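You operate a simulated robot arm through the tools that you are given. There is no shell and no other tool.

The job below is to be done with a simulated robot arm. You get a single attempt, and the scene is never put back.

JOB
Refit the black battery cable under the seat, then test the headlamp.
Fine: the black seat; nut tight, seat shut; key on, headlamp on, see it light, then both off. Where these are worked on the way, their far stop is far enough and under half their travel is too little: black seat.
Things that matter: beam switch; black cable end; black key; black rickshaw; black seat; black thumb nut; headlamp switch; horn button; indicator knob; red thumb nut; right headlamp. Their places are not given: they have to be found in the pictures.

It is judged by the outcome, as a careful person would: the job done as asked, and still so three seconds after it is handed in. It fails if anything else is knocked over, pushed out of place, dropped, spilled or broken.

ROBOT AND FRAMES
A 6-joint arm with a two-finger gripper, fixed in place. Base frame: the origin is at the foot of the arm, x ahead of it, y to its left, z up; the work surface is at about z = 0.3. Readings come in m, rad, newtons and seconds.
Its first joint turns from -2.897 to 2.897 rad. Payload 2.45 kg.
The tool frame sits at the grasp point between the pads (the TCP): z along the fingers, y along the line on which they close. The tips reach 0.02 m beyond it. The gripper opens to 0.14 m. The gripper's body begins 0.168 m behind the TCP.
Orientation is that of the tool frame in the base frame, as a unit quaternion [w, x, y, z]. With the fingers straight down and closing along the base's y, the tool's x points along the base's -x, its y along +y and its z along -z.

CONTROLS
- The arm moves only by the tool step_arm. Its argument "increments" is a list that holds one entry, the list of rows, each a list of 7 numbers: the finger opening in m, from 0 to 0.14, then the shift along the tool's x, y, z in m, then the turn, a rotation vector about the tool's x, y, z in rad. In form: [[[grip, dx, dy, dz, rx, ry, rz], ...]]. A call has 1 to 20 rows; each row is the pose to reach, as a shift and turn from the pose commanded when the call began, along the tool's axes at that moment. A row lasts 0.2 s, in which the tool goes at most 0.05 m and 0.15 rad; a call with a longer step from one row to the next is refused whole, and so is a gripper value outside its range. Where a pose cannot be reached the arm comes as near as it can. A force on the tool above 90 N (or 10 N above the force at the start of the call, whichever is more), or a blocked arm, ends the call early, and 0.2 s more pass. Each finger travels about 0.045 m/s and halts on what it meets, pressing with about 40 N; the grip force reading is that of the motor and also rises with nothing between the fingers. The clock runs only during rows and for 0.2 s after the last one: add rows that repeat a pose to give the fingers time. The reply holds the time, the measured pose of the TCP, the force on the tool along the base axes, the opening and the grip force, in the units named above and with some noise, with the torque about the TCP (base axes, N m) and any sound that the robot's microphone picked up, and new pictures: "show" is both (left out), scene, wrist or none.
- Cameras (640 x 400 px; columns grow to the right, rows downward): "scene" is fixed at [0.0577, 0.6426, 1.5659]; the picture's right is [-0.57, -0.82, 0.00], its down [-0.49, 0.34, -0.80] and it looks along [0.66, -0.46, -0.60] (base axes); focal length 302 px, centre (320, 200). "wrist" rides on the gripper at [0.078, 0.011, -0.209] in the tool frame; the picture's right is [-0.14, 0.99, 0.00], its down [-0.92, -0.13, -0.37] and it looks along [-0.36, -0.05, 0.93] (tool axes); focal length 280 px, centre (320, 200).
- point_at(camera, pixels): there is no depth. For up to 12 entries [column, row, z] of the newest picture of that camera ("zoom" is the newest enlarged one), the place [x, y] in the base frame at which the ray of that pixel passes the height z, good to about 0.003 m, but the place of the scene camera against the robot may be out by one fixed shift of up to 0.025 m in any direction. No time passes.
- zoom(camera, box): a new picture of the part [left, top, right, bottom] of that camera's present view, enlarged. No time passes.
- close_job(): hands the job in; it is judged then, once.

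Leave the gripper open and the arm clear of the work at the hand-in unless told otherwise.

The tools are called after "Request:" by a JSON object that holds its "api" and its "payload". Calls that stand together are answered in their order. step_arm: Moves the arm, as the interface text tells. Its arguments: {"type":"object","properties":{"increments":{"type":"array"},"show":{"type":"string","enum":["both","scene","wrist","none"]}},"required":["increments"]} The other tools are called the same way: point_at (camera, pixels) gives the place at which the rays of pixels pass given heights; zoom (camera, box) takes an enlarged picture of a part of a camera's view; close_job () hands the job in.

At the start:

```text
time_s: 0.0
eef_pos: [0.5449, 0.3609, 1.3549]
ee_rot: [0.001, 0.001, 1.0, 0.0]
force: [0.2, 0.3, 0.0]
moment: [0.0, -0.01, -0.01]
finger_gap: 0.14
gripper_force: 0.1
```

scene: 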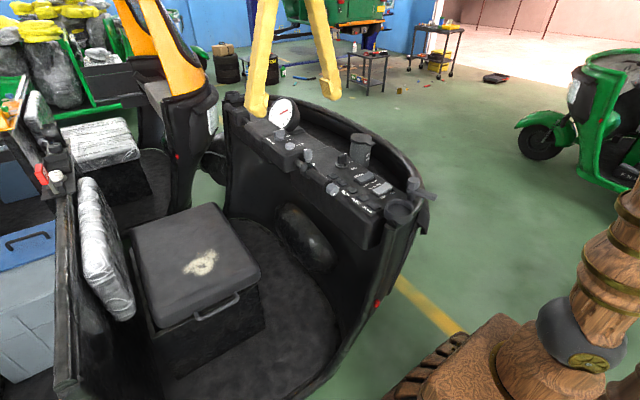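
wrist: 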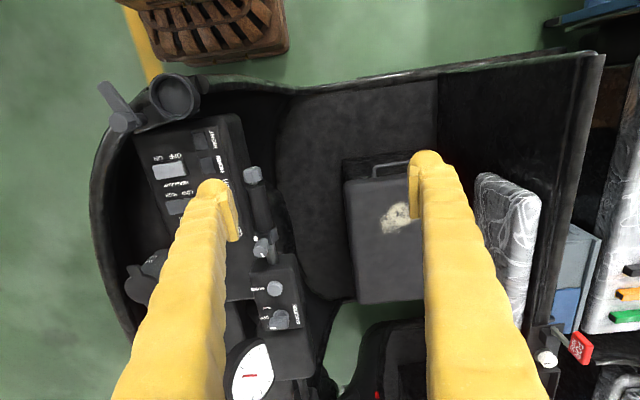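

I see a black rickshaw with its dashboard, the seat box with a handle, and the yellow gripper fingers. First I'll enlarge the dashboard and the seat in both views.

Request:
{"api": "zoom", "payload": {"camera": "scene", "box": [220, 80, 440, 240]}}

Request:
{"api": "zoom", "payload": {"camera": "scene", "box": [60, 180, 300, 360]}}

Request:
{"api": "zoom", "payload": {"camera": "wrist", "box": [80, 60, 320, 220]}}

Request:
{"api": "zoom", "payload": {"camera": "wrist", "box": [100, 220, 340, 400]}}

Request:
{"api": "zoom", "payload": {"camera": "wrist", "box": [310, 130, 550, 310]}}

```text
2.50 times, centred on (330, 160) of scene
```

zoom: 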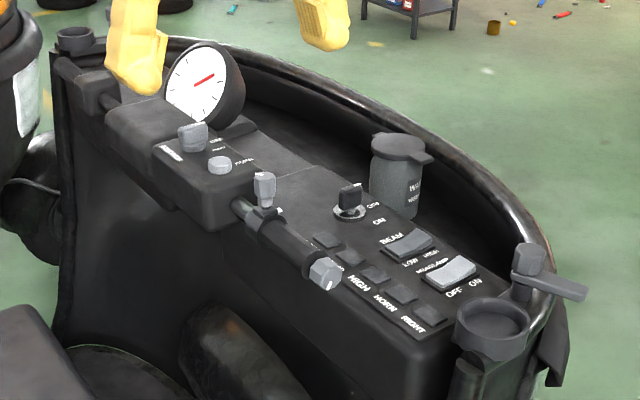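

```text
2.22 times, centred on (180, 270) of scene
```

zoom: 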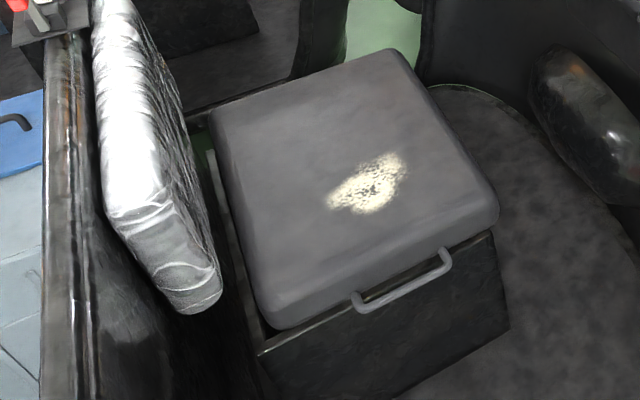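

```text
2.50 times, centred on (200, 140) of wrist
```

zoom: 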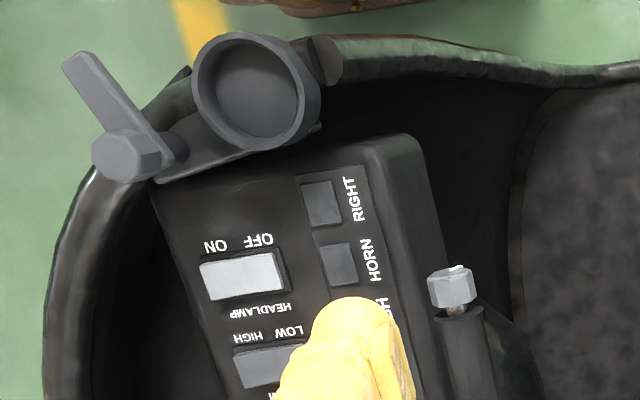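

```text
2.22 times, centred on (220, 310) of wrist
```

zoom: 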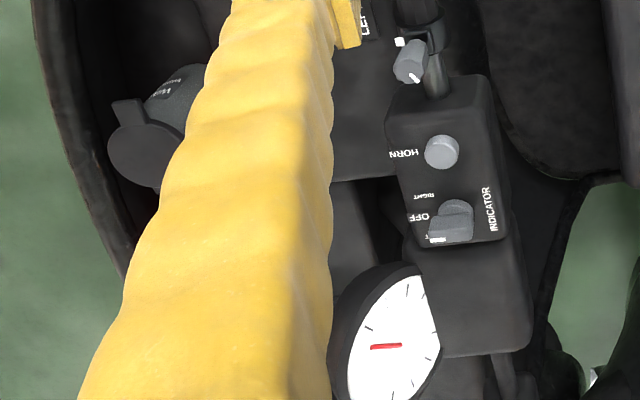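

```text
2.22 times, centred on (430, 220) of wrist
```

zoom: 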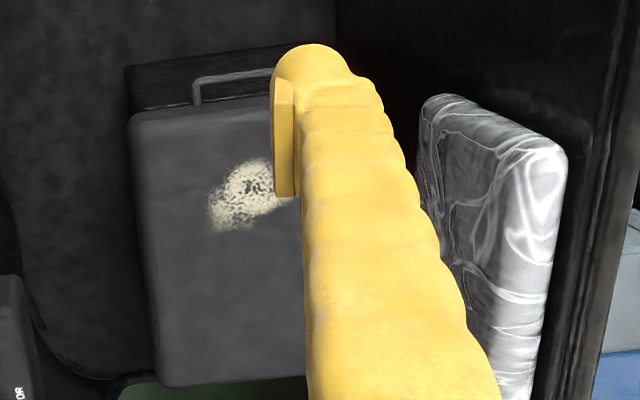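

The handle sits on the near side of the seat lid. I'll get ground positions at a few assumed heights from both cameras to triangulate.

Request:
{"api": "point_at", "payload": {"camera": "scene", "pixels": [[218, 306, 0.7], [158, 326, 0.7], [260, 268, 0.7], [214, 203, 0.7], [132, 232, 0.7], [218, 306, 0.6], [158, 326, 0.6], [260, 268, 0.6], [214, 203, 0.6], [132, 232, 0.6], [340, 158, 0.9], [385, 188, 0.9]]}}

Request:
{"api": "point_at", "payload": {"camera": "wrist", "pixels": [[390, 167, 0.7], [345, 180, 0.7], [357, 303, 0.7], [390, 167, 0.6], [345, 180, 0.6], [357, 303, 0.6], [170, 170, 0.9], [170, 170, 1.0], [252, 174, 1.0], [276, 288, 1.0], [281, 319, 1.0], [260, 248, 1.0]]}}

```text
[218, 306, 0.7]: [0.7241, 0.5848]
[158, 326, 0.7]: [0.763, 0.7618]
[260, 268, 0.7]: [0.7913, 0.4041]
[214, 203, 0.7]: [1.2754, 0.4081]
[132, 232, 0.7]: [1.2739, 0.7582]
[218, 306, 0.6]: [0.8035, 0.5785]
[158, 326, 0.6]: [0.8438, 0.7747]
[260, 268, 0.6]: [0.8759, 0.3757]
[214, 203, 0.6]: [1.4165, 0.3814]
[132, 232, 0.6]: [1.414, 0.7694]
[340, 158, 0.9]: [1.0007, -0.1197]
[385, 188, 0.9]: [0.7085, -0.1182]
```

```text
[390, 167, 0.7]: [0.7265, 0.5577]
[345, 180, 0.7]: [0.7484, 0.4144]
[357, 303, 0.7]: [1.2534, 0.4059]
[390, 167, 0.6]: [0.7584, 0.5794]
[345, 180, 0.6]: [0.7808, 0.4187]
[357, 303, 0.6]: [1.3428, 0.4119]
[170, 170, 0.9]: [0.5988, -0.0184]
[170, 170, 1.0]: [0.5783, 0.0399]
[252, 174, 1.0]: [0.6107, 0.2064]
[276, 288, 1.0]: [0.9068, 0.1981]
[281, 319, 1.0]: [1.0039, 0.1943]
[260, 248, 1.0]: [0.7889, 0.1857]
```

The lid spans about x 0.76–1.26 and y 0.40–0.76, with its top near z 0.70. The dash is near z 1.05. I'll lower the wrist to above the handle for a closer look, keeping y well clear of the dash.

Request:
{"api": "step_arm", "payload": {"increments": [[[0.14, -0.01, 0.03, 0.03, 0, 0, 0], [0.14, -0.02, 0.06, 0.06, 0, 0, 0], [0.14, -0.03, 0.09, 0.09, 0, 0, 0], [0.14, -0.04, 0.12, 0.12, 0, 0, 0], [0.14, -0.05, 0.15, 0.15, 0, 0, 0], [0.14, -0.06, 0.17, 0.19, 0, 0, 0], [0.14, -0.07, 0.185, 0.23, 0, 0, 0], [0.14, -0.08, 0.195, 0.275, 0, 0, 0], [0.14, -0.09, 0.2, 0.32, 0, 0, 0], [0.14, -0.1, 0.2, 0.355, 0, 0, 0], [0.14, -0.1, 0.2, 0.355, 0, 0, 0]]]}}

```text
time_s: 2.4
eef_pos: [0.6452, 0.5593, 0.996]
ee_rot: [0.001, 0.001, 1.0, 0.0]
force: [0.3, -0.3, 1.2]
moment: [0.01, 0.0, 0.02]
finger_gap: 0.1401
gripper_force: 0.0
```

scene: 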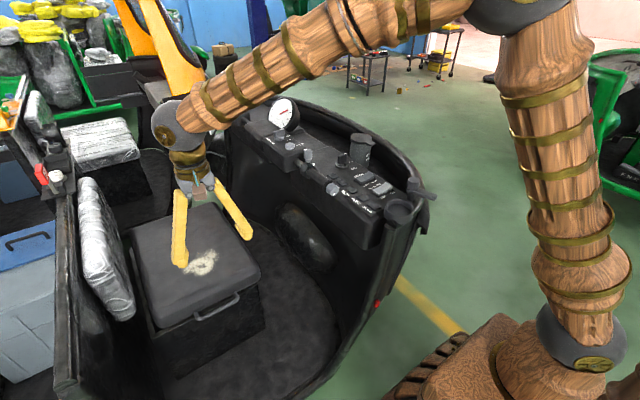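
wrist: 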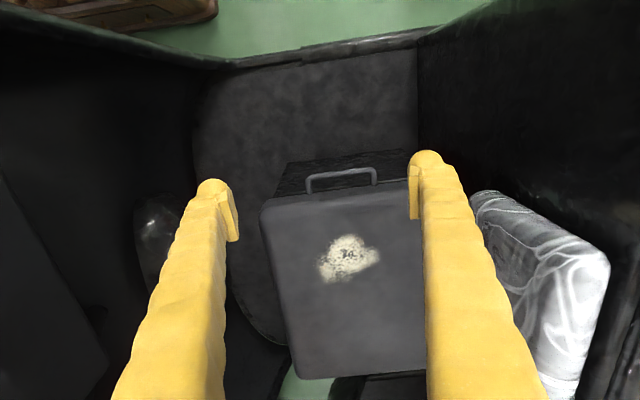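

The handle now shows clearly at wrist (341,178). I'll zoom in and read its position.

Request:
{"api": "zoom", "payload": {"camera": "wrist", "box": [260, 140, 440, 260]}}

Request:
{"api": "point_at", "payload": {"camera": "wrist", "pixels": [[309, 179, 0.7], [374, 173, 0.7], [341, 172, 0.65], [341, 172, 0.7], [341, 172, 0.75], [266, 205, 0.65], [266, 205, 0.7], [266, 205, 0.75], [297, 378, 0.7], [297, 378, 0.65], [410, 182, 0.7], [430, 372, 0.7]]}}

```text
3.33 times, centred on (350, 200) of wrist
```

zoom: 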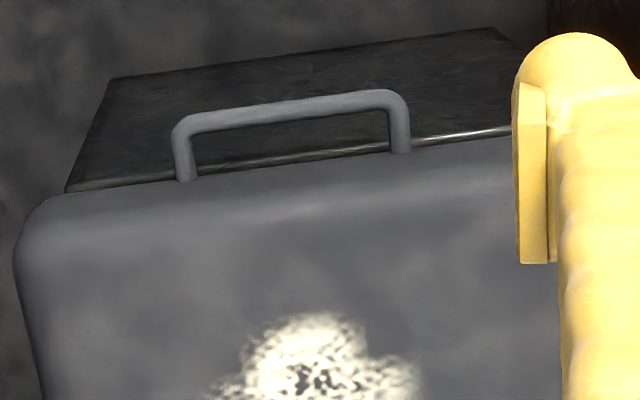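

```text
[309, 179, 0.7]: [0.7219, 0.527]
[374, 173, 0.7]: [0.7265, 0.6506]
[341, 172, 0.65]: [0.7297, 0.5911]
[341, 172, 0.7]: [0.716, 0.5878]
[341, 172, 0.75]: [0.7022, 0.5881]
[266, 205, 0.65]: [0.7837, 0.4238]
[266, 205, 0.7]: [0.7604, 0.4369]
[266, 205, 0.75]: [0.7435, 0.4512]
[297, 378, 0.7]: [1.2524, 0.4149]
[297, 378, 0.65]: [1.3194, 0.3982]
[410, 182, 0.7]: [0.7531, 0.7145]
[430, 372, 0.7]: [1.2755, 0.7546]
```

The handle bar is near x 0.73, y 0.52–0.65, z about 0.63. I plan to grip it with the tool pointing along +x and the fingers above and below the bar. Next I back off slightly and turn the tool to that attitude, well in front of the seat.

Request:
{"api": "step_arm", "payload": {"increments": [[[0.08, 0.006, 0.002, 0.013, -0.0806, -0.0806, 0.0806], [0.08, 0.011, 0.004, 0.026, -0.1612, -0.1612, 0.1612], [0.08, 0.017, 0.006, 0.039, -0.2418, -0.2418, 0.2418], [0.08, 0.023, 0.008, 0.052, -0.3224, -0.3224, 0.3224], [0.08, 0.028, 0.01, 0.065, -0.403, -0.403, 0.403], [0.08, 0.034, 0.012, 0.078, -0.4836, -0.4836, 0.4836], [0.08, 0.04, 0.014, 0.091, -0.5642, -0.5642, 0.5642], [0.08, 0.045, 0.016, 0.105, -0.6448, -0.6448, 0.6448], [0.08, 0.051, 0.018, 0.118, -0.7254, -0.7254, 0.7254], [0.08, 0.057, 0.02, 0.131, -0.806, -0.806, 0.806], [0.08, 0.062, 0.022, 0.144, -0.8866, -0.8866, 0.8866], [0.08, 0.068, 0.024, 0.157, -0.9672, -0.9672, 0.9672], [0.08, 0.074, 0.026, 0.17, -1.0478, -1.0478, 1.0478], [0.08, 0.079, 0.028, 0.183, -1.1284, -1.1284, 1.1284], [0.08, 0.085, 0.03, 0.196, -1.2092, -1.2092, 1.2092], [0.08, 0.085, 0.03, 0.196, -1.2092, -1.2092, 1.2092]]]}}

```text
time_s: 5.8
eef_pos: [0.7013, 0.6884, 1.0628]
ee_rot: [0.388, 0.5, 0.743, 0.218]
force: [0.2, -1.2, -0.5]
moment: [0.0, 0.02, 0.02]
finger_gap: 0.0799
gripper_force: 0.1
out of reach, approached as far as the arm can: row 6, 7, 8, 9, 10, 11, 12, 13, 14, 15, 16
```

scene: 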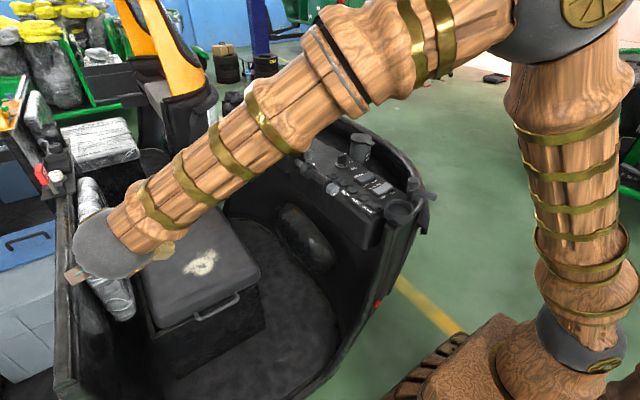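
wrist: 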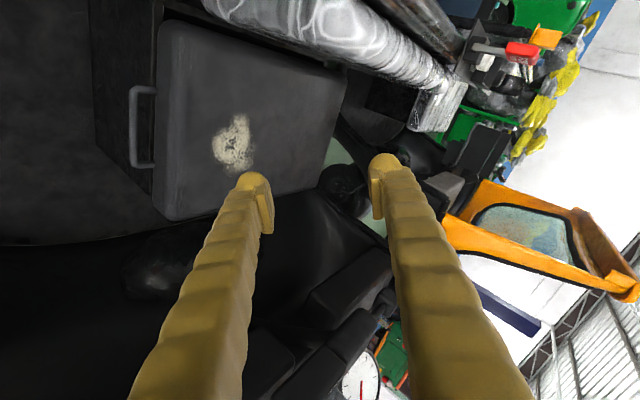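

The arm couldn't reach that attitude; it stopped part-way at (0.70, 0.69, 1.06). I'll make a small retreat along the tool axis to learn what pose the increments are measured from.

Request:
{"api": "step_arm", "payload": {"increments": [[[0.08, 0, 0, -0.04, 0, 0, 0], [0.08, 0, 0, -0.04, 0, 0, 0]]], "show": "none"}}

```text
time_s: 6.4
eef_pos: [0.6714, 0.691, 1.0896]
ee_rot: [0.387, 0.5, 0.743, 0.218]
force: [0.0, 0.6, -0.5]
moment: [-0.03, -0.02, 0.0]
finger_gap: 0.0798
gripper_force: 0.0
```

Good: increments are measured from the pose actually attained. From here I'll finish the turn to the horizontal attitude (tool along +x), shifting clear of the backrest.

Request:
{"api": "step_arm", "payload": {"increments": [[[0.08, -0.021, -0.035, -0.001, 0, 0, 0], [0.08, -0.042, -0.07, -0.002, 0, 0, 0], [0.08, -0.063, -0.105, -0.003, -0.109, -0.0125, 0.0707], [0.08, -0.063, -0.105, -0.003, -0.218, -0.025, 0.1413], [0.08, -0.063, -0.105, -0.003, -0.327, -0.0375, 0.212], [0.08, -0.063, -0.105, -0.003, -0.436, -0.05, 0.2827], [0.08, -0.063, -0.105, -0.003, -0.545, -0.0625, 0.3533], [0.08, -0.063, -0.105, -0.003, -0.654, -0.075, 0.424]]], "show": "none"}}

```text
time_s: 8.2
eef_pos: [0.6492, 0.6331, 1.0783]
ee_rot: [0.382, 0.497, 0.751, 0.207]
force: [0.0, 0.2, 0.5]
moment: [-0.02, -0.01, -0.01]
finger_gap: 0.0799
gripper_force: 0.1
out of reach, approached as far as the arm can: row 1, 2, 3, 4, 5, 6, 7, 8
```

The arm is at a joint limit with the tool tilted forward at this roll. I'll go back to pointing straight down, now with the fingers closing along base x, so that one finger can drop between the handle bar and the lid.

Request:
{"api": "step_arm", "payload": {"increments": [[[0.08, -0.004, -0.004, -0.003, 0.1084, 0.0323, 0.0467], [0.08, -0.008, -0.008, -0.005, 0.2168, 0.0645, 0.0935], [0.08, -0.011, -0.013, -0.008, 0.3251, 0.0968, 0.1403], [0.08, -0.015, -0.017, -0.01, 0.4335, 0.129, 0.187], [0.08, -0.019, -0.021, -0.013, 0.5419, 0.1613, 0.2338], [0.08, -0.023, -0.025, -0.016, 0.6503, 0.1935, 0.2805], [0.08, -0.026, -0.03, -0.018, 0.7586, 0.2258, 0.3273], [0.08, -0.03, -0.034, -0.021, 0.867, 0.258, 0.374], [0.08, -0.03, -0.034, -0.021, 0.867, 0.258, 0.374]]]}}

```text
time_s: 10.2
eef_pos: [0.6223, 0.5952, 1.0804]
ee_rot: [-0.002, 0.707, 0.707, 0.0]
force: [0.7, -0.6, 0.0]
moment: [-0.02, -0.01, -0.01]
finger_gap: 0.0801
gripper_force: 0.0
```

scene: 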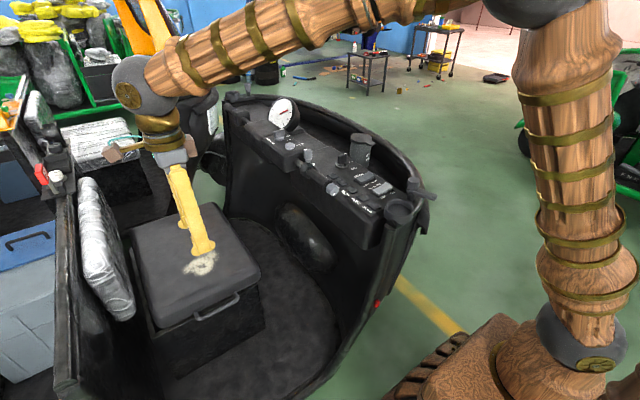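
wrist: 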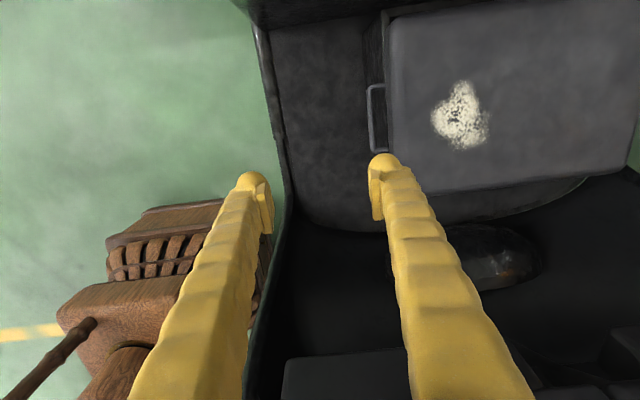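

Tool is down with the closing axis along base x, and the handle appears at wrist (370,118). I'll zoom to see the gap between the bar and the lid.

Request:
{"api": "zoom", "payload": {"camera": "wrist", "box": [330, 60, 450, 180]}}

Request:
{"api": "point_at", "payload": {"camera": "wrist", "pixels": [[370, 87, 0.64], [370, 150, 0.64], [370, 118, 0.64], [388, 118, 0.64], [388, 118, 0.7], [386, 30, 0.7], [392, 190, 0.7], [365, 30, 0.6], [276, 150, 0.35]]}}

```text
3.33 times, centred on (390, 120) of wrist
```

zoom: 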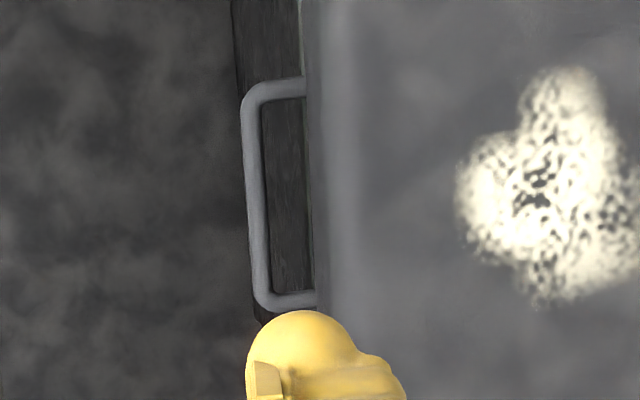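

```text
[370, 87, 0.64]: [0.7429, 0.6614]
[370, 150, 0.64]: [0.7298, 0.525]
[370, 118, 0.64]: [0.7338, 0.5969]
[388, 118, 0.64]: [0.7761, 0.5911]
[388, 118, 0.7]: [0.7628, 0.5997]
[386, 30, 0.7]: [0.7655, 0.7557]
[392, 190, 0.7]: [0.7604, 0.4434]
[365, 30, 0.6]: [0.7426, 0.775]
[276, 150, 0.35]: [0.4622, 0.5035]
```

The bar is centred near x 0.734, y 0.593, z about 0.64, with roughly 0.035 m clear between bar and lid. I'll set the gap to 0.03 and hover above the bar at z 0.76.

Request:
{"api": "step_arm", "payload": {"increments": [[[0.05, 0, 0.02, 0.04, 0, 0, 0], [0.03, 0, 0.04, 0.08, 0, 0, 0], [0.03, 0, 0.06, 0.12, 0, 0, 0], [0.03, 0, 0.08, 0.16, 0, 0, 0], [0.03, 0, 0.095, 0.2, 0, 0, 0], [0.03, 0, 0.105, 0.24, 0, 0, 0], [0.03, -0.002, 0.111, 0.28, 0, 0, 0], [0.03, -0.002, 0.111, 0.32, 0, 0, 0], [0.03, -0.002, 0.111, 0.32, 0, 0, 0]]]}}

```text
time_s: 12.2
eef_pos: [0.734, 0.5922, 0.7629]
ee_rot: [-0.001, 0.707, 0.707, 0.0]
force: [0.8, -0.3, -0.4]
moment: [-0.01, 0.0, 0.0]
finger_gap: 0.03
gripper_force: 0.1
```

scene: 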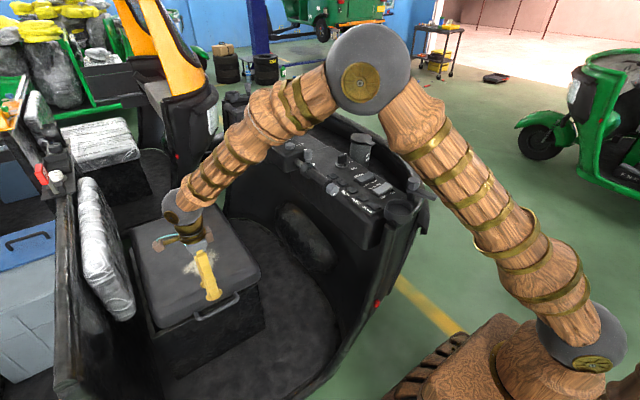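
wrist: 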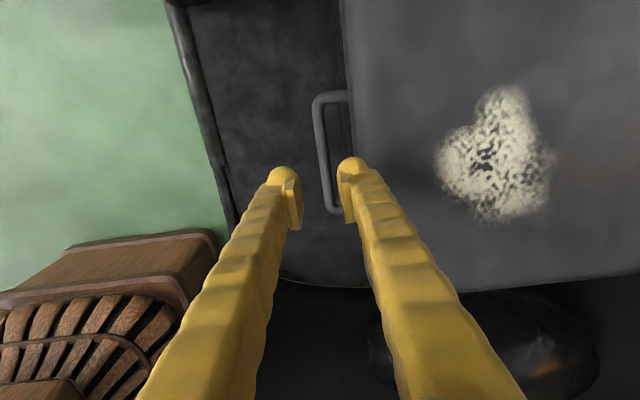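

Request:
{"api": "zoom", "payload": {"camera": "wrist", "box": [250, 70, 430, 240]}}

Request:
{"api": "zoom", "payload": {"camera": "scene", "box": [160, 210, 280, 340]}}

Request:
{"api": "point_at", "payload": {"camera": "wrist", "pixels": [[322, 150, 0.6], [322, 150, 0.62], [322, 150, 0.64], [322, 150, 0.66], [318, 100, 0.64], [329, 208, 0.64], [318, 100, 0.6], [329, 208, 0.6]]}}

```text
2.35 times, centred on (340, 155) of wrist
```

zoom: 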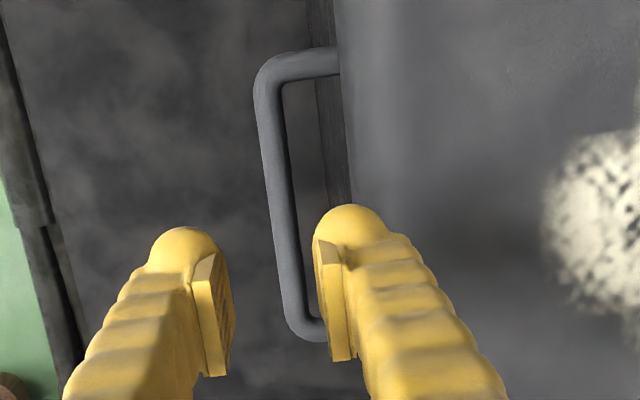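

```text
3.08 times, centred on (220, 275) of scene
```

zoom: 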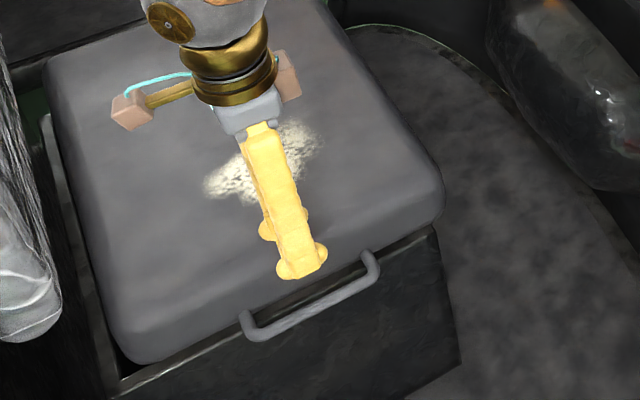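

```text
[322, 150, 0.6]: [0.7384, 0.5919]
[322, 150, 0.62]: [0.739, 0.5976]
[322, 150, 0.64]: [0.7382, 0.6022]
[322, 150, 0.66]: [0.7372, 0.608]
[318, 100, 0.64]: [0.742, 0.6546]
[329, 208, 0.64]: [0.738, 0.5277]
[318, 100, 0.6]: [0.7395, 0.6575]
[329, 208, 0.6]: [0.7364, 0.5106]
```

The bar lies at about x 0.738, y 0.598, z 0.645. I'll shift slightly and descend to TCP z 0.655 in small steps. The inner finger should drop into the gap, then I'll close on the bar.

Request:
{"api": "step_arm", "payload": {"increments": [[[0.03, 0.006, 0.005, 0.02, 0, 0, 0], [0.03, 0.006, 0.005, 0.045, 0, 0, 0], [0.03, 0.006, 0.005, 0.07, 0, 0, 0], [0.03, 0.006, 0.005, 0.09, 0, 0, 0], [0.03, 0.006, 0.005, 0.108, 0, 0, 0], [0.03, 0.006, 0.005, 0.108, 0, 0, 0]]]}}

```text
time_s: 13.0
eef_pos: [0.7427, 0.6001, 0.7104]
ee_rot: [0.001, 0.707, 0.707, 0.006]
force: [-12.3, -10.5, 31.2]
moment: [-0.57, -0.95, -0.53]
finger_gap: 0.0231
gripper_force: 0.0
stopped in row 3: the force on the tool passed its limit at 154 N (the readings are from after the stop); the commanded pose is now the measured one
```

scene: 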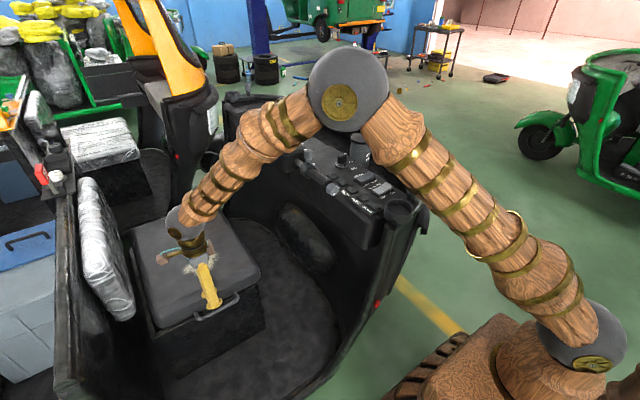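
wrist: 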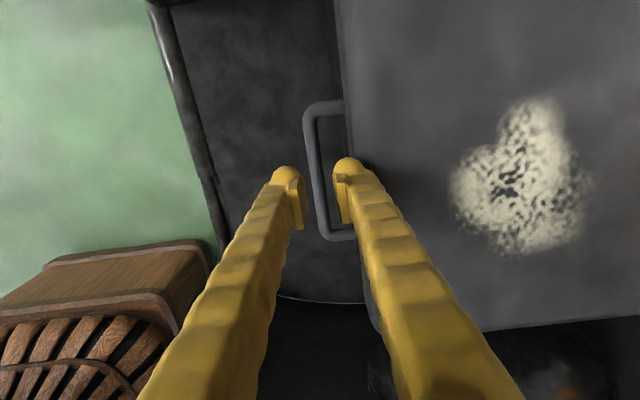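

The inner finger touched the lid's rounded top edge (force up, tips about z 0.69). I'll back up 2 cm and look closely.

Request:
{"api": "step_arm", "payload": {"increments": [[[0.023, 0, -0.003, -0.015, 0, 0, 0], [0.023, 0, -0.006, -0.025, 0, 0, 0], [0.023, 0, -0.006, -0.025, 0, 0, 0]]]}}

Request:
{"api": "zoom", "payload": {"camera": "wrist", "box": [250, 80, 430, 250]}}

```text
time_s: 13.8
eef_pos: [0.737, 0.5996, 0.7318]
ee_rot: [0.001, 0.708, 0.706, 0.004]
force: [-0.2, 0.3, -0.1]
moment: [0.02, 0.01, 0.02]
finger_gap: 0.0231
gripper_force: 0.1
```

scene: 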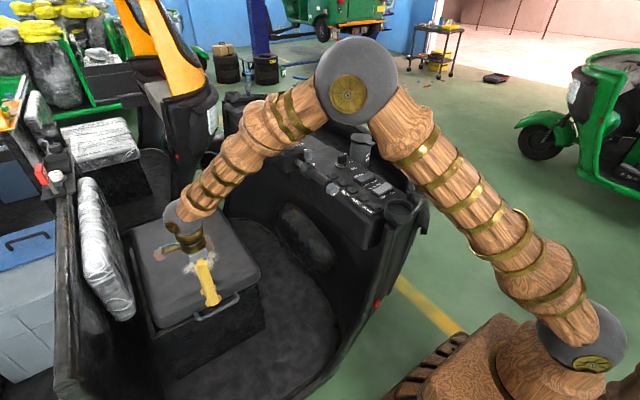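
wrist: 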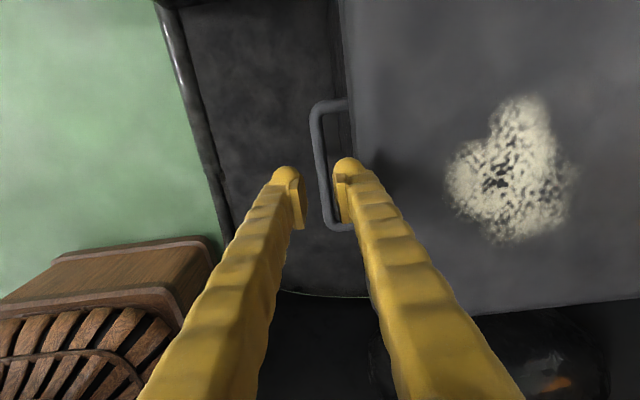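

```text
2.35 times, centred on (340, 165) of wrist
```

zoom: 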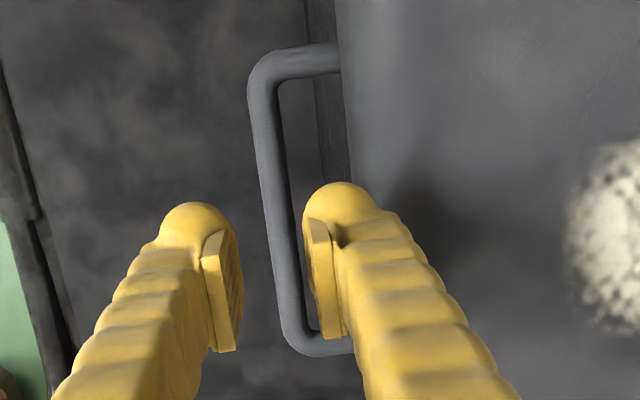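

The bar measures x 0.737 and the lid edge about 0.771, so the finger must go in at roughly 0.748–0.763. That matches the present x with a gap of 0.023. I'll descend again in fine steps.

Request:
{"api": "step_arm", "payload": {"increments": [[[0.023, 0, 0, 0.01, 0, 0, 0], [0.023, 0, 0, 0.02, 0, 0, 0], [0.023, 0, 0, 0.03, 0, 0, 0], [0.023, 0, 0, 0.04, 0, 0, 0], [0.023, 0, 0, 0.05, 0, 0, 0], [0.023, 0, 0, 0.06, 0, 0, 0], [0.023, 0, 0, 0.07, 0, 0, 0], [0.023, 0, 0, 0.076, 0, 0, 0]]]}}

Request:
{"api": "zoom", "payload": {"camera": "wrist", "box": [250, 80, 430, 250]}}

```text
time_s: 15.6
eef_pos: [0.7369, 0.6013, 0.6567]
ee_rot: [0.001, 0.708, 0.707, 0.005]
force: [-0.2, 0.8, -0.7]
moment: [0.0, 0.02, 0.01]
finger_gap: 0.0229
gripper_force: 0.1
```

scene: 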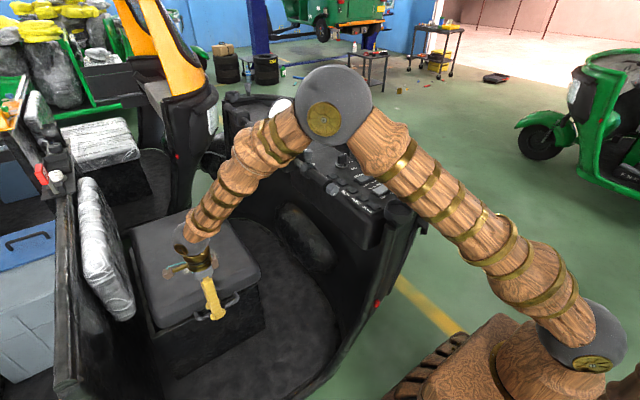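
wrist: 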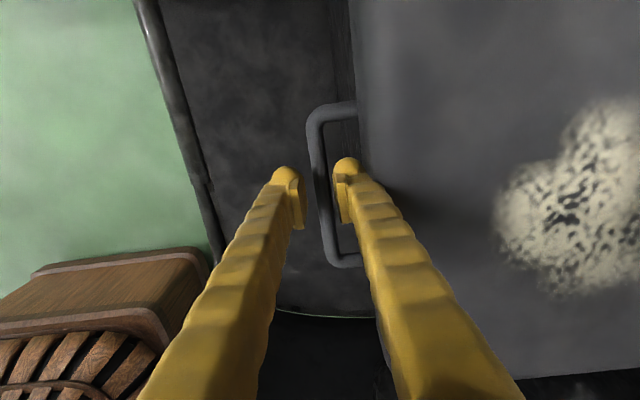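

```text
2.35 times, centred on (340, 165) of wrist
```

zoom: 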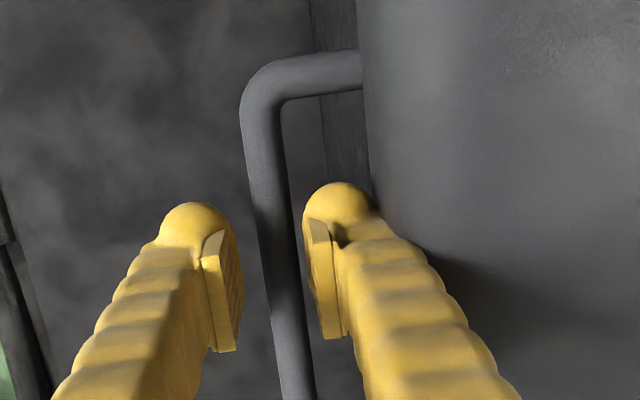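

The finger is in the gap without contact. Now I'll close onto the bar and see where the gap settles.

Request:
{"api": "step_arm", "payload": {"increments": [[[0.0, 0, 0, 0.004, 0, 0, 0], [0.0, 0, 0, 0.004, 0, 0, 0], [0.0, 0, 0, 0.004, 0, 0, 0], [0.0, 0, 0, 0.004, 0, 0, 0]]]}}

Request:
{"api": "zoom", "payload": {"camera": "wrist", "box": [250, 80, 430, 250]}}

```text
time_s: 16.6
eef_pos: [0.7383, 0.6008, 0.6543]
ee_rot: [0.001, 0.708, 0.706, 0.007]
force: [37.6, -2.7, 39.5]
moment: [-0.36, -0.82, 0.45]
finger_gap: 0.006
gripper_force: 30.1
```

scene: 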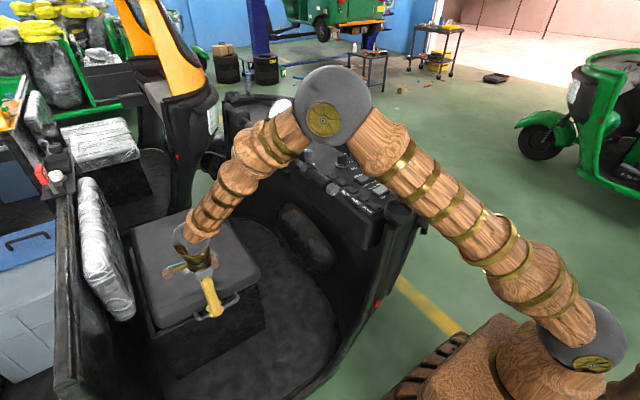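
wrist: 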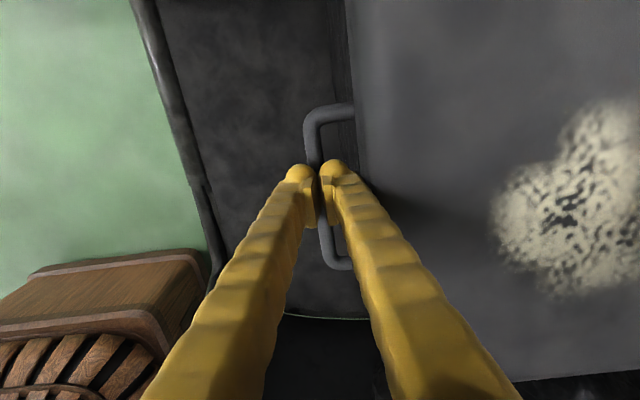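

```text
2.35 times, centred on (340, 165) of wrist
```

zoom: 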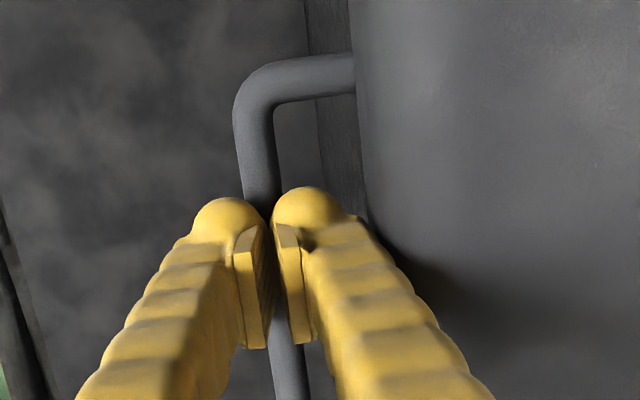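

The tips pinched only the top of the bar (gap 0.006, upward force), so the bar centre is near z 0.63. I'll open, lower 18 mm, and close again.

Request:
{"api": "step_arm", "payload": {"increments": [[[0.023, 0, -0.001, -0.004, 0, 0, 0], [0.023, 0, -0.001, -0.004, 0, 0, 0], [0.023, 0, -0.001, 0.006, 0, 0, 0], [0.023, 0, -0.001, 0.016, 0, 0, 0], [0.023, 0, -0.001, 0.018, 0, 0, 0], [0.0, 0, -0.001, 0.018, 0, 0, 0], [0.0, 0, -0.001, 0.018, 0, 0, 0], [0.0, 0, -0.001, 0.018, 0, 0, 0]]]}}

Request:
{"api": "zoom", "payload": {"camera": "wrist", "box": [250, 80, 430, 250]}}

```text
time_s: 18.4
eef_pos: [0.739, 0.6005, 0.6349]
ee_rot: [0.001, 0.708, 0.706, 0.007]
force: [58.5, -3.5, -7.5]
moment: [0.07, -0.14, 0.86]
finger_gap: 0.0099
gripper_force: 37.7
```

scene: 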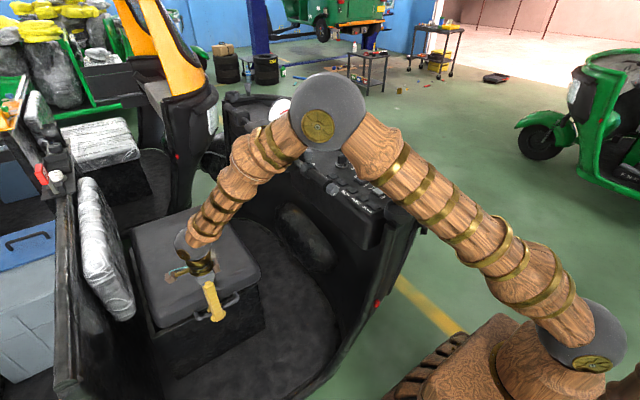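
wrist: 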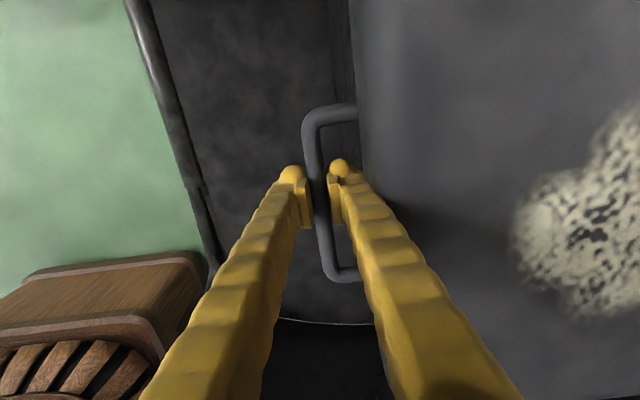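

```text
2.35 times, centred on (340, 165) of wrist
```

zoom: 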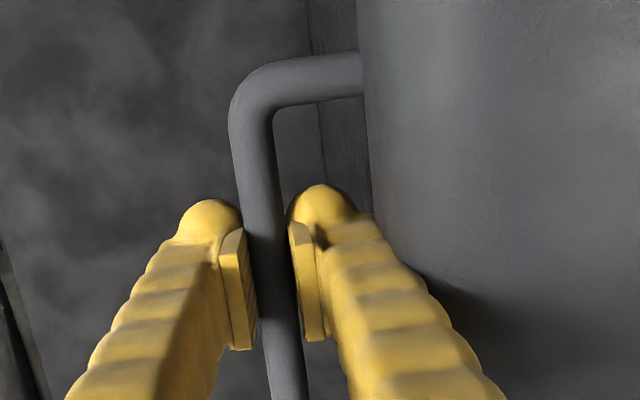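

The bar is gripped (gap 0.0099, about its diameter). The far edge of the lid, presumably the hinge, is near x 1.26, so the arc radius is about 0.52 m. I'll lift along that arc to about 20° and watch the forces.

Request:
{"api": "step_arm", "payload": {"increments": [[[0.0, 0, 0.003, -0.018, 0, 0, 0], [0.0, 0, 0.004, -0.036, 0, 0, 0], [0.0, 0, 0.006, -0.054, 0, 0, 0], [0.0, 0, 0.008, -0.072, 0, 0, 0], [0.0, 0, 0.011, -0.09, 0, 0, 0], [0.0, 0, 0.014, -0.108, 0, 0, 0], [0.0, 0, 0.018, -0.126, 0, 0, 0], [0.0, 0, 0.023, -0.143, 0, 0, 0], [0.0, 0, 0.028, -0.161, 0, 0, 0], [0.0, 0, 0.034, -0.178, 0, 0, 0]]]}}

```text
time_s: 19.4
eef_pos: [0.7475, 0.6006, 0.7048]
ee_rot: [0.002, 0.709, 0.706, 0.007]
force: [45.1, 2.4, -12.5]
moment: [-0.14, 0.04, 0.95]
finger_gap: 0.0094
gripper_force: 37.2
stopped in row 5: the force on the tool passed its limit at 91 N (the readings are from after the stop); the commanded pose is now the measured one
```

scene: 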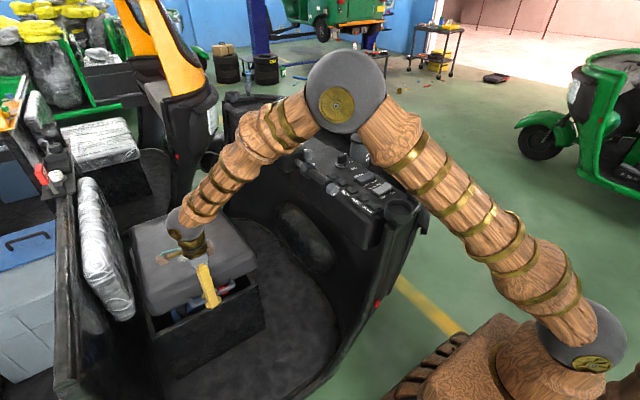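
wrist: 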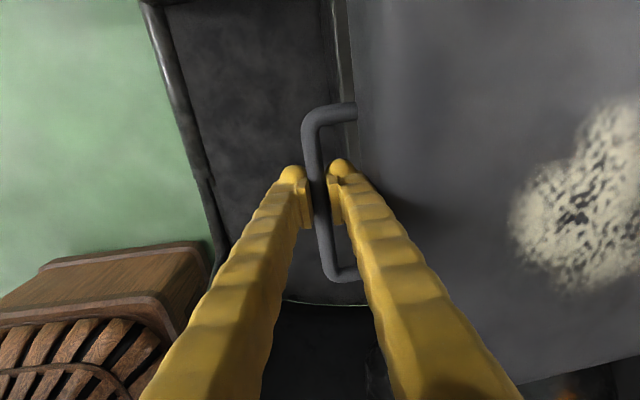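

The lid is opening, with battery parts showing under it. There is a steady +x load on the tool, so I'll shift a little toward +x to relieve it.

Request:
{"api": "step_arm", "payload": {"increments": [[[0.0, 0, 0.004, 0, 0, 0, 0], [0.0, 0, 0.008, 0, 0, 0, 0], [0.0, 0, 0.008, 0, 0, 0, 0]]], "show": "none"}}

```text
time_s: 20.2
eef_pos: [0.7475, 0.6005, 0.7017]
ee_rot: [0.0, 0.708, 0.706, 0.001]
force: [-76.0, -3.8, 9.6]
moment: [-0.26, 0.23, 0.85]
finger_gap: 0.0097
gripper_force: 37.3
```

The bar is held stiffly (about 15 N per mm), and neutral lies 5 mm back. The fit gives the hinge near (1.26, 0.59) with R about 0.52. I'll continue up the arc to about 26°.

Request:
{"api": "step_arm", "payload": {"increments": [[[0.0, 0, -0.005, 0, 0, 0, 0], [0.0, 0, 0.0, -0.021, 0, 0, 0], [0.0, 0, 0.0045, -0.039, 0, 0, 0], [0.0, 0, 0.01, -0.056, 0, 0, 0], [0.0, 0, 0.016, -0.073, 0, 0, 0], [0.0, 0, 0.022, -0.09, 0, 0, 0], [0.0, 0, 0.029, -0.107, 0, 0, 0], [0.0, 0, 0.037, -0.123, 0, 0, 0], [0.0, 0, 0.037, -0.123, 0, 0, 0]]]}}

```text
time_s: 22.2
eef_pos: [0.7851, 0.6015, 0.8281]
ee_rot: [0.0, 0.708, 0.706, 0.005]
force: [-80.4, -1.7, 33.1]
moment: [0.47, 0.31, 0.86]
finger_gap: 0.0099
gripper_force: 37.7
```

scene: 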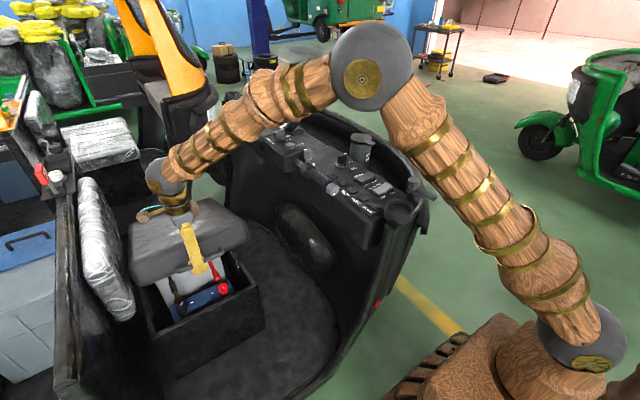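
wrist: 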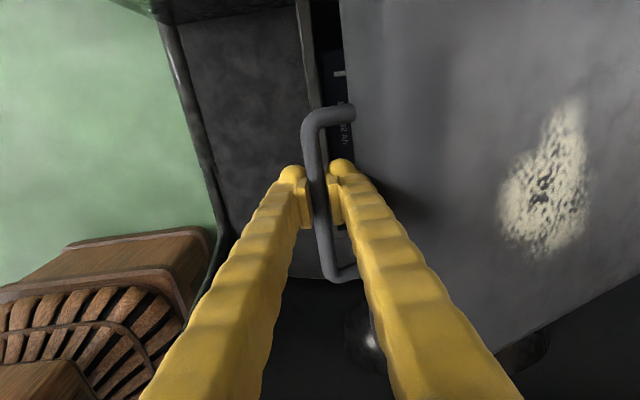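

The load is purely radial, so I'm about 5 mm too far toward the hinge. I'll correct for that and continue to about 36°.

Request:
{"api": "step_arm", "payload": {"increments": [[[0.0, 0, -0.005, -0.002, 0, 0, 0], [0.0, 0, 0.0015, -0.016, 0, 0, 0], [0.0, 0, 0.0085, -0.03, 0, 0, 0], [0.0, 0, 0.015, -0.043, 0, 0, 0], [0.0, 0, 0.022, -0.055, 0, 0, 0], [0.0, 0, 0.0295, -0.067, 0, 0, 0], [0.0, 0, 0.037, -0.079, 0, 0, 0], [0.0, 0, 0.053, -0.103, 0, 0, 0], [0.0, 0, 0.053, -0.103, 0, 0, 0]]], "show": "none"}}

```text
time_s: 24.2
eef_pos: [0.842, 0.5994, 0.9296]
ee_rot: [0.002, 0.709, 0.706, 0.004]
force: [57.9, 12.6, -42.6]
moment: [0.36, 0.13, 0.89]
finger_gap: 0.0096
gripper_force: 37.3
```

The radial load has flipped (72 N toward the hinge at 36°). I'll correct 4 mm toward the hinge, continue to about 48°, and begin tilting the tool forward to keep it within reach.

Request:
{"api": "step_arm", "payload": {"increments": [[[0.0, 0, 0.0036, 0.0027, 0, 0, 0], [0.0, 0, 0.0105, -0.007, -0.03, 0, 0], [0.0, 0, 0.018, -0.016, -0.06, 0, 0], [0.0, 0, 0.027, -0.0265, -0.1, 0, 0], [0.0, 0, 0.0356, -0.0366, -0.14, 0, 0], [0.0, 0, 0.045, -0.0464, -0.18, 0, 0], [0.0, 0, 0.054, -0.056, -0.22, 0, 0], [0.0, 0, 0.0635, -0.0653, -0.26, 0, 0], [0.0, 0, 0.0733, -0.0743, -0.3, 0, 0], [0.0, 0, 0.0733, -0.0743, -0.3, 0, 0]]]}}

```text
time_s: 26.4
eef_pos: [0.9128, 0.5989, 1.0057]
ee_rot: [0.108, 0.699, 0.698, 0.112]
force: [-13.6, 24.0, 16.8]
moment: [-0.09, -0.05, 0.61]
finger_gap: 0.009
gripper_force: 37.0
```

scene: 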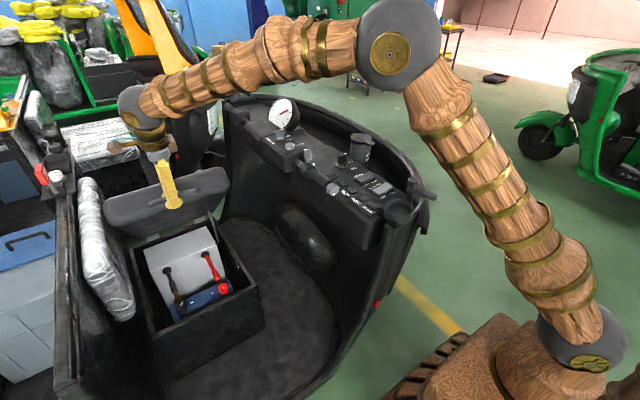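
wrist: 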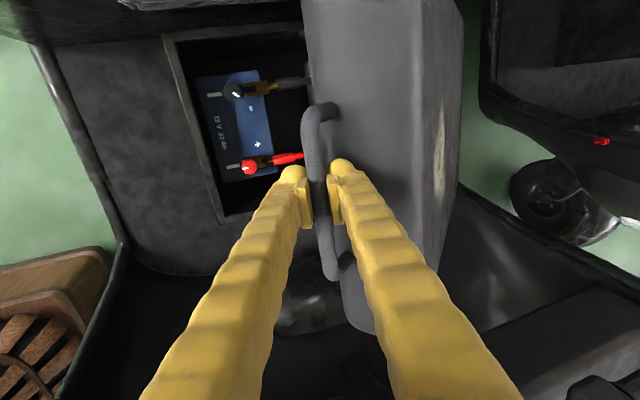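

The forces are very low now, and the battery with its red and black terminals is visible under the lid. I'll continue to about 60° with more forward tilt.

Request:
{"api": "step_arm", "payload": {"increments": [[[0.0, 0, 0.0111, -0.0052, -0.05, 0, 0], [0.0, 0, 0.0234, -0.0103, -0.1, 0, 0], [0.0, 0, 0.0358, -0.0151, -0.15, 0, 0], [0.0, 0, 0.0484, -0.0196, -0.2, 0, 0], [0.0, 0, 0.061, -0.0237, -0.25, 0, 0], [0.0, 0, 0.0737, -0.0274, -0.3, 0, 0], [0.0, 0, 0.0866, -0.0308, -0.35, 0, 0], [0.0, 0, 0.0995, -0.034, -0.4, 0, 0], [0.0, 0, 0.0995, -0.034, -0.4, 0, 0]]]}}

```text
time_s: 28.4
eef_pos: [0.9985, 0.5979, 1.0666]
ee_rot: [0.244, 0.664, 0.662, 0.246]
force: [-4.2, 8.5, 10.4]
moment: [-0.33, 0.01, 0.14]
finger_gap: 0.0089
gripper_force: 36.4
```

scene: 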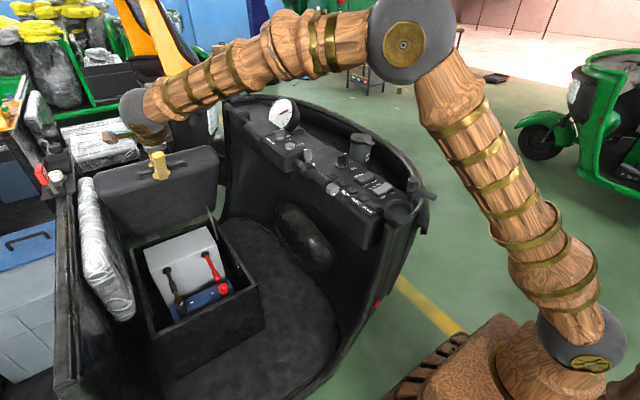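
wrist: 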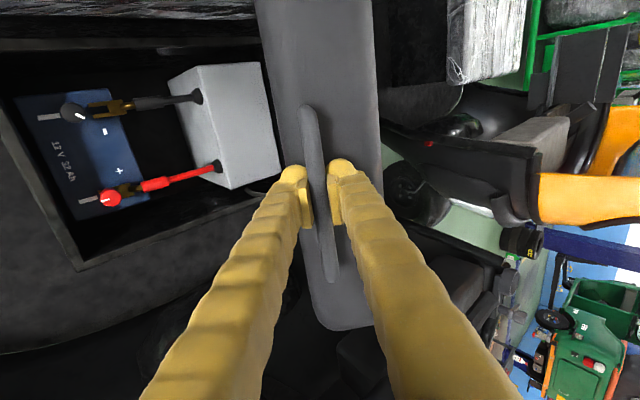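

About 60° open, and the forces stay low. I'll continue to about 75°.

Request:
{"api": "step_arm", "payload": {"increments": [[[0.0, 0, 0.0114, 0.0021, -0.02, 0, 0], [0.0, 0, 0.0227, 0.0044, -0.04, 0, 0], [0.0, 0, 0.0356, 0.0077, -0.06, 0, 0], [0.0, 0, 0.0484, 0.0111, -0.08, 0, 0], [0.0, 0, 0.0611, 0.0151, -0.1, 0, 0], [0.0, 0, 0.0737, 0.0192, -0.12, 0, 0], [0.0, 0, 0.0861, 0.0238, -0.14, 0, 0], [0.0, 0, 0.0985, 0.0284, -0.16, 0, 0], [0.0, 0, 0.1107, 0.0337, -0.18, 0, 0], [0.0, 0, 0.1229, 0.0391, -0.2, 0, 0], [0.0, 0, 0.1229, 0.0391, -0.2, 0, 0]]]}}

```text
time_s: 29.9
eef_pos: [1.0643, 0.5978, 1.0964]
ee_rot: [0.284, 0.65, 0.646, 0.283]
force: [-27.2, -8.8, 5.8]
moment: [-0.22, 0.14, -0.12]
finger_gap: 0.0082
gripper_force: 35.1
stopped in row 7: the force on the tool passed its limit at 121 N (the readings are from after the stop); the commanded pose is now the measured one
```

scene: 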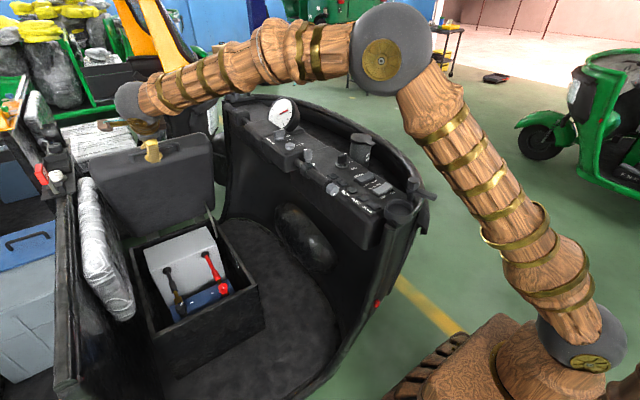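
wrist: 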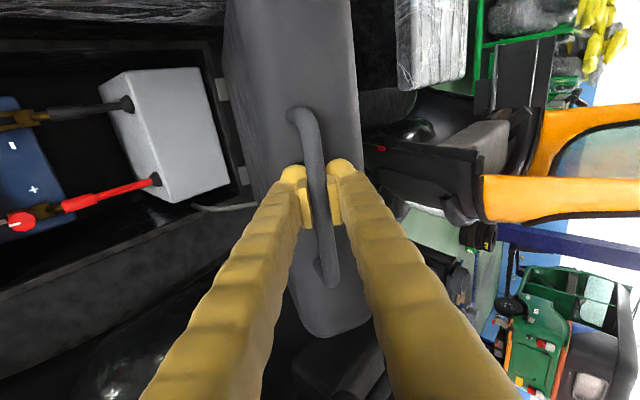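

It stopped at about 68° with a sharp rise; this may be the lid's far stop. I'll push 1 cm further along the tangent, slowly, to check.

Request:
{"api": "step_arm", "payload": {"increments": [[[0.0, 0, 0.003, 0.0014, 0, 0, 0], [0.0, 0, 0.006, 0.0028, 0, 0, 0], [0.0, 0, 0.009, 0.0042, 0, 0, 0], [0.0, 0, 0.009, 0.0042, 0, 0, 0]]], "show": "none"}}

```text
time_s: 30.4
eef_pos: [1.0652, 0.5992, 1.0977]
ee_rot: [0.284, 0.651, 0.646, 0.28]
force: [-27.0, -12.7, 5.5]
moment: [0.03, 0.01, -0.04]
finger_gap: 0.0078
gripper_force: 35.4
stopped in row 2: the force on the tool passed its limit at 102 N (the readings are from after the stop); the commanded pose is now the measured one
```

That is a rigid stop, so the lid is fully open. I'll loosen the fingers a little, still straddling the bar, to see whether the lid stays up by itself.

Request:
{"api": "step_arm", "payload": {"increments": [[[0.02, 0, 0, 0, 0, 0, 0], [0.03, 0, 0, 0, 0, 0, 0], [0.03, 0, 0, 0, 0, 0, 0], [0.03, 0, 0, 0, 0, 0, 0]]]}}

```text
time_s: 31.4
eef_pos: [1.0652, 0.5983, 1.0987]
ee_rot: [0.283, 0.65, 0.646, 0.282]
force: [-15.7, -8.3, 40.6]
moment: [-0.14, 0.46, 0.02]
finger_gap: 0.0169
gripper_force: 0.0
```

scene: 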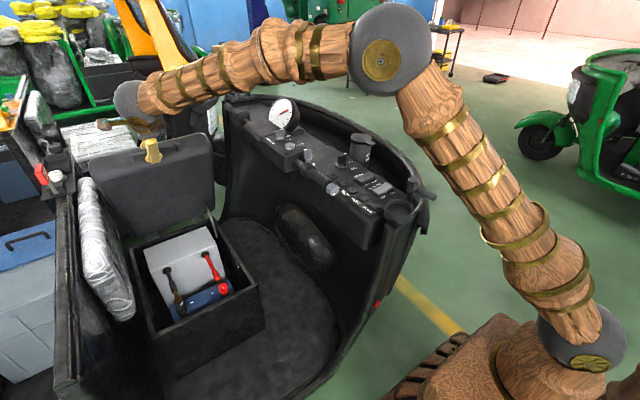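
wrist: 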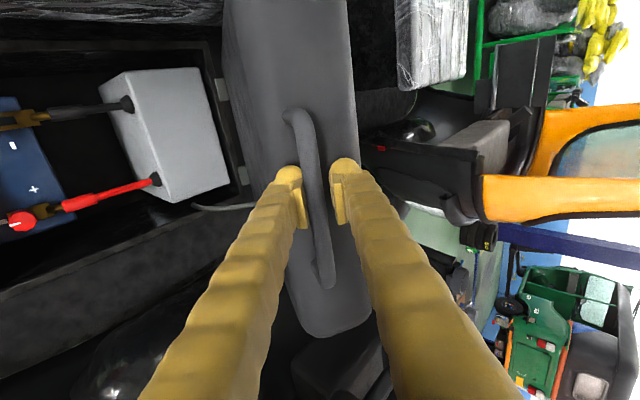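

One finger is pressing on the lid, so it can't open further, and the lid looks steady. I'll withdraw along the tool axis and watch whether the lid stays.

Request:
{"api": "step_arm", "payload": {"increments": [[[0.016, 0, 0, -0.004, 0, 0, 0], [0.016, 0, 0, -0.01, 0, 0, 0], [0.018, 0, 0, -0.018, 0, 0, 0], [0.022, 0, 0, -0.03, 0, 0, 0], [0.03, 0, 0, -0.045, 0, 0, 0], [0.03, 0, 0, -0.045, 0, 0, 0]]]}}

```text
time_s: 32.8
eef_pos: [1.0331, 0.5988, 1.1263]
ee_rot: [0.283, 0.651, 0.647, 0.281]
force: [0.8, 0.3, -0.6]
moment: [0.01, 0.02, 0.01]
finger_gap: 0.0302
gripper_force: 0.0
```

scene: 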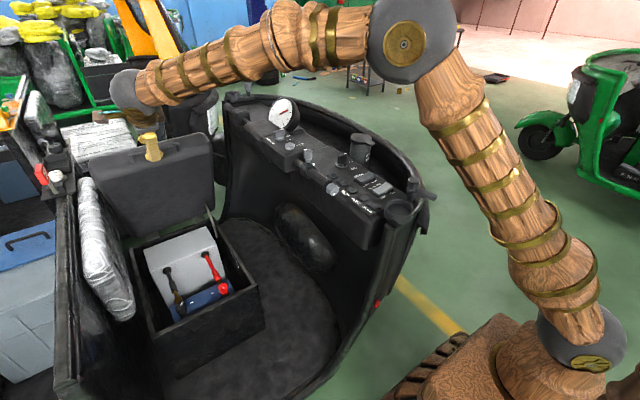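
wrist: 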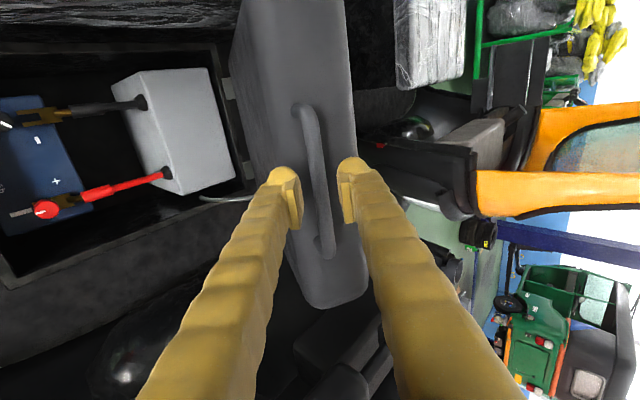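

The lid stays open by itself. I'll retreat, straighten the tool to point down, and hover over the battery to look.

Request:
{"api": "step_arm", "payload": {"increments": [[[0.06, 0, 0, -0.05, 0, 0, 0], [0.1, 0, -0.01, -0.1, 0, 0, 0], [0.14, 0, -0.045, -0.103, 0.13, 0, 0], [0.14, 0, -0.08, -0.106, 0.27, 0, 0], [0.14, 0, -0.115, -0.109, 0.41, 0, 0], [0.14, 0, -0.15, -0.112, 0.55, 0, 0], [0.14, 0, -0.185, -0.116, 0.69, 0, 0], [0.14, 0, -0.214, -0.119, 0.823, 0, 0], [0.14, 0, -0.214, -0.119, 0.823, 0, 0]]]}}

```text
refused: row 2 steps farther than a row can; nothing moved
```

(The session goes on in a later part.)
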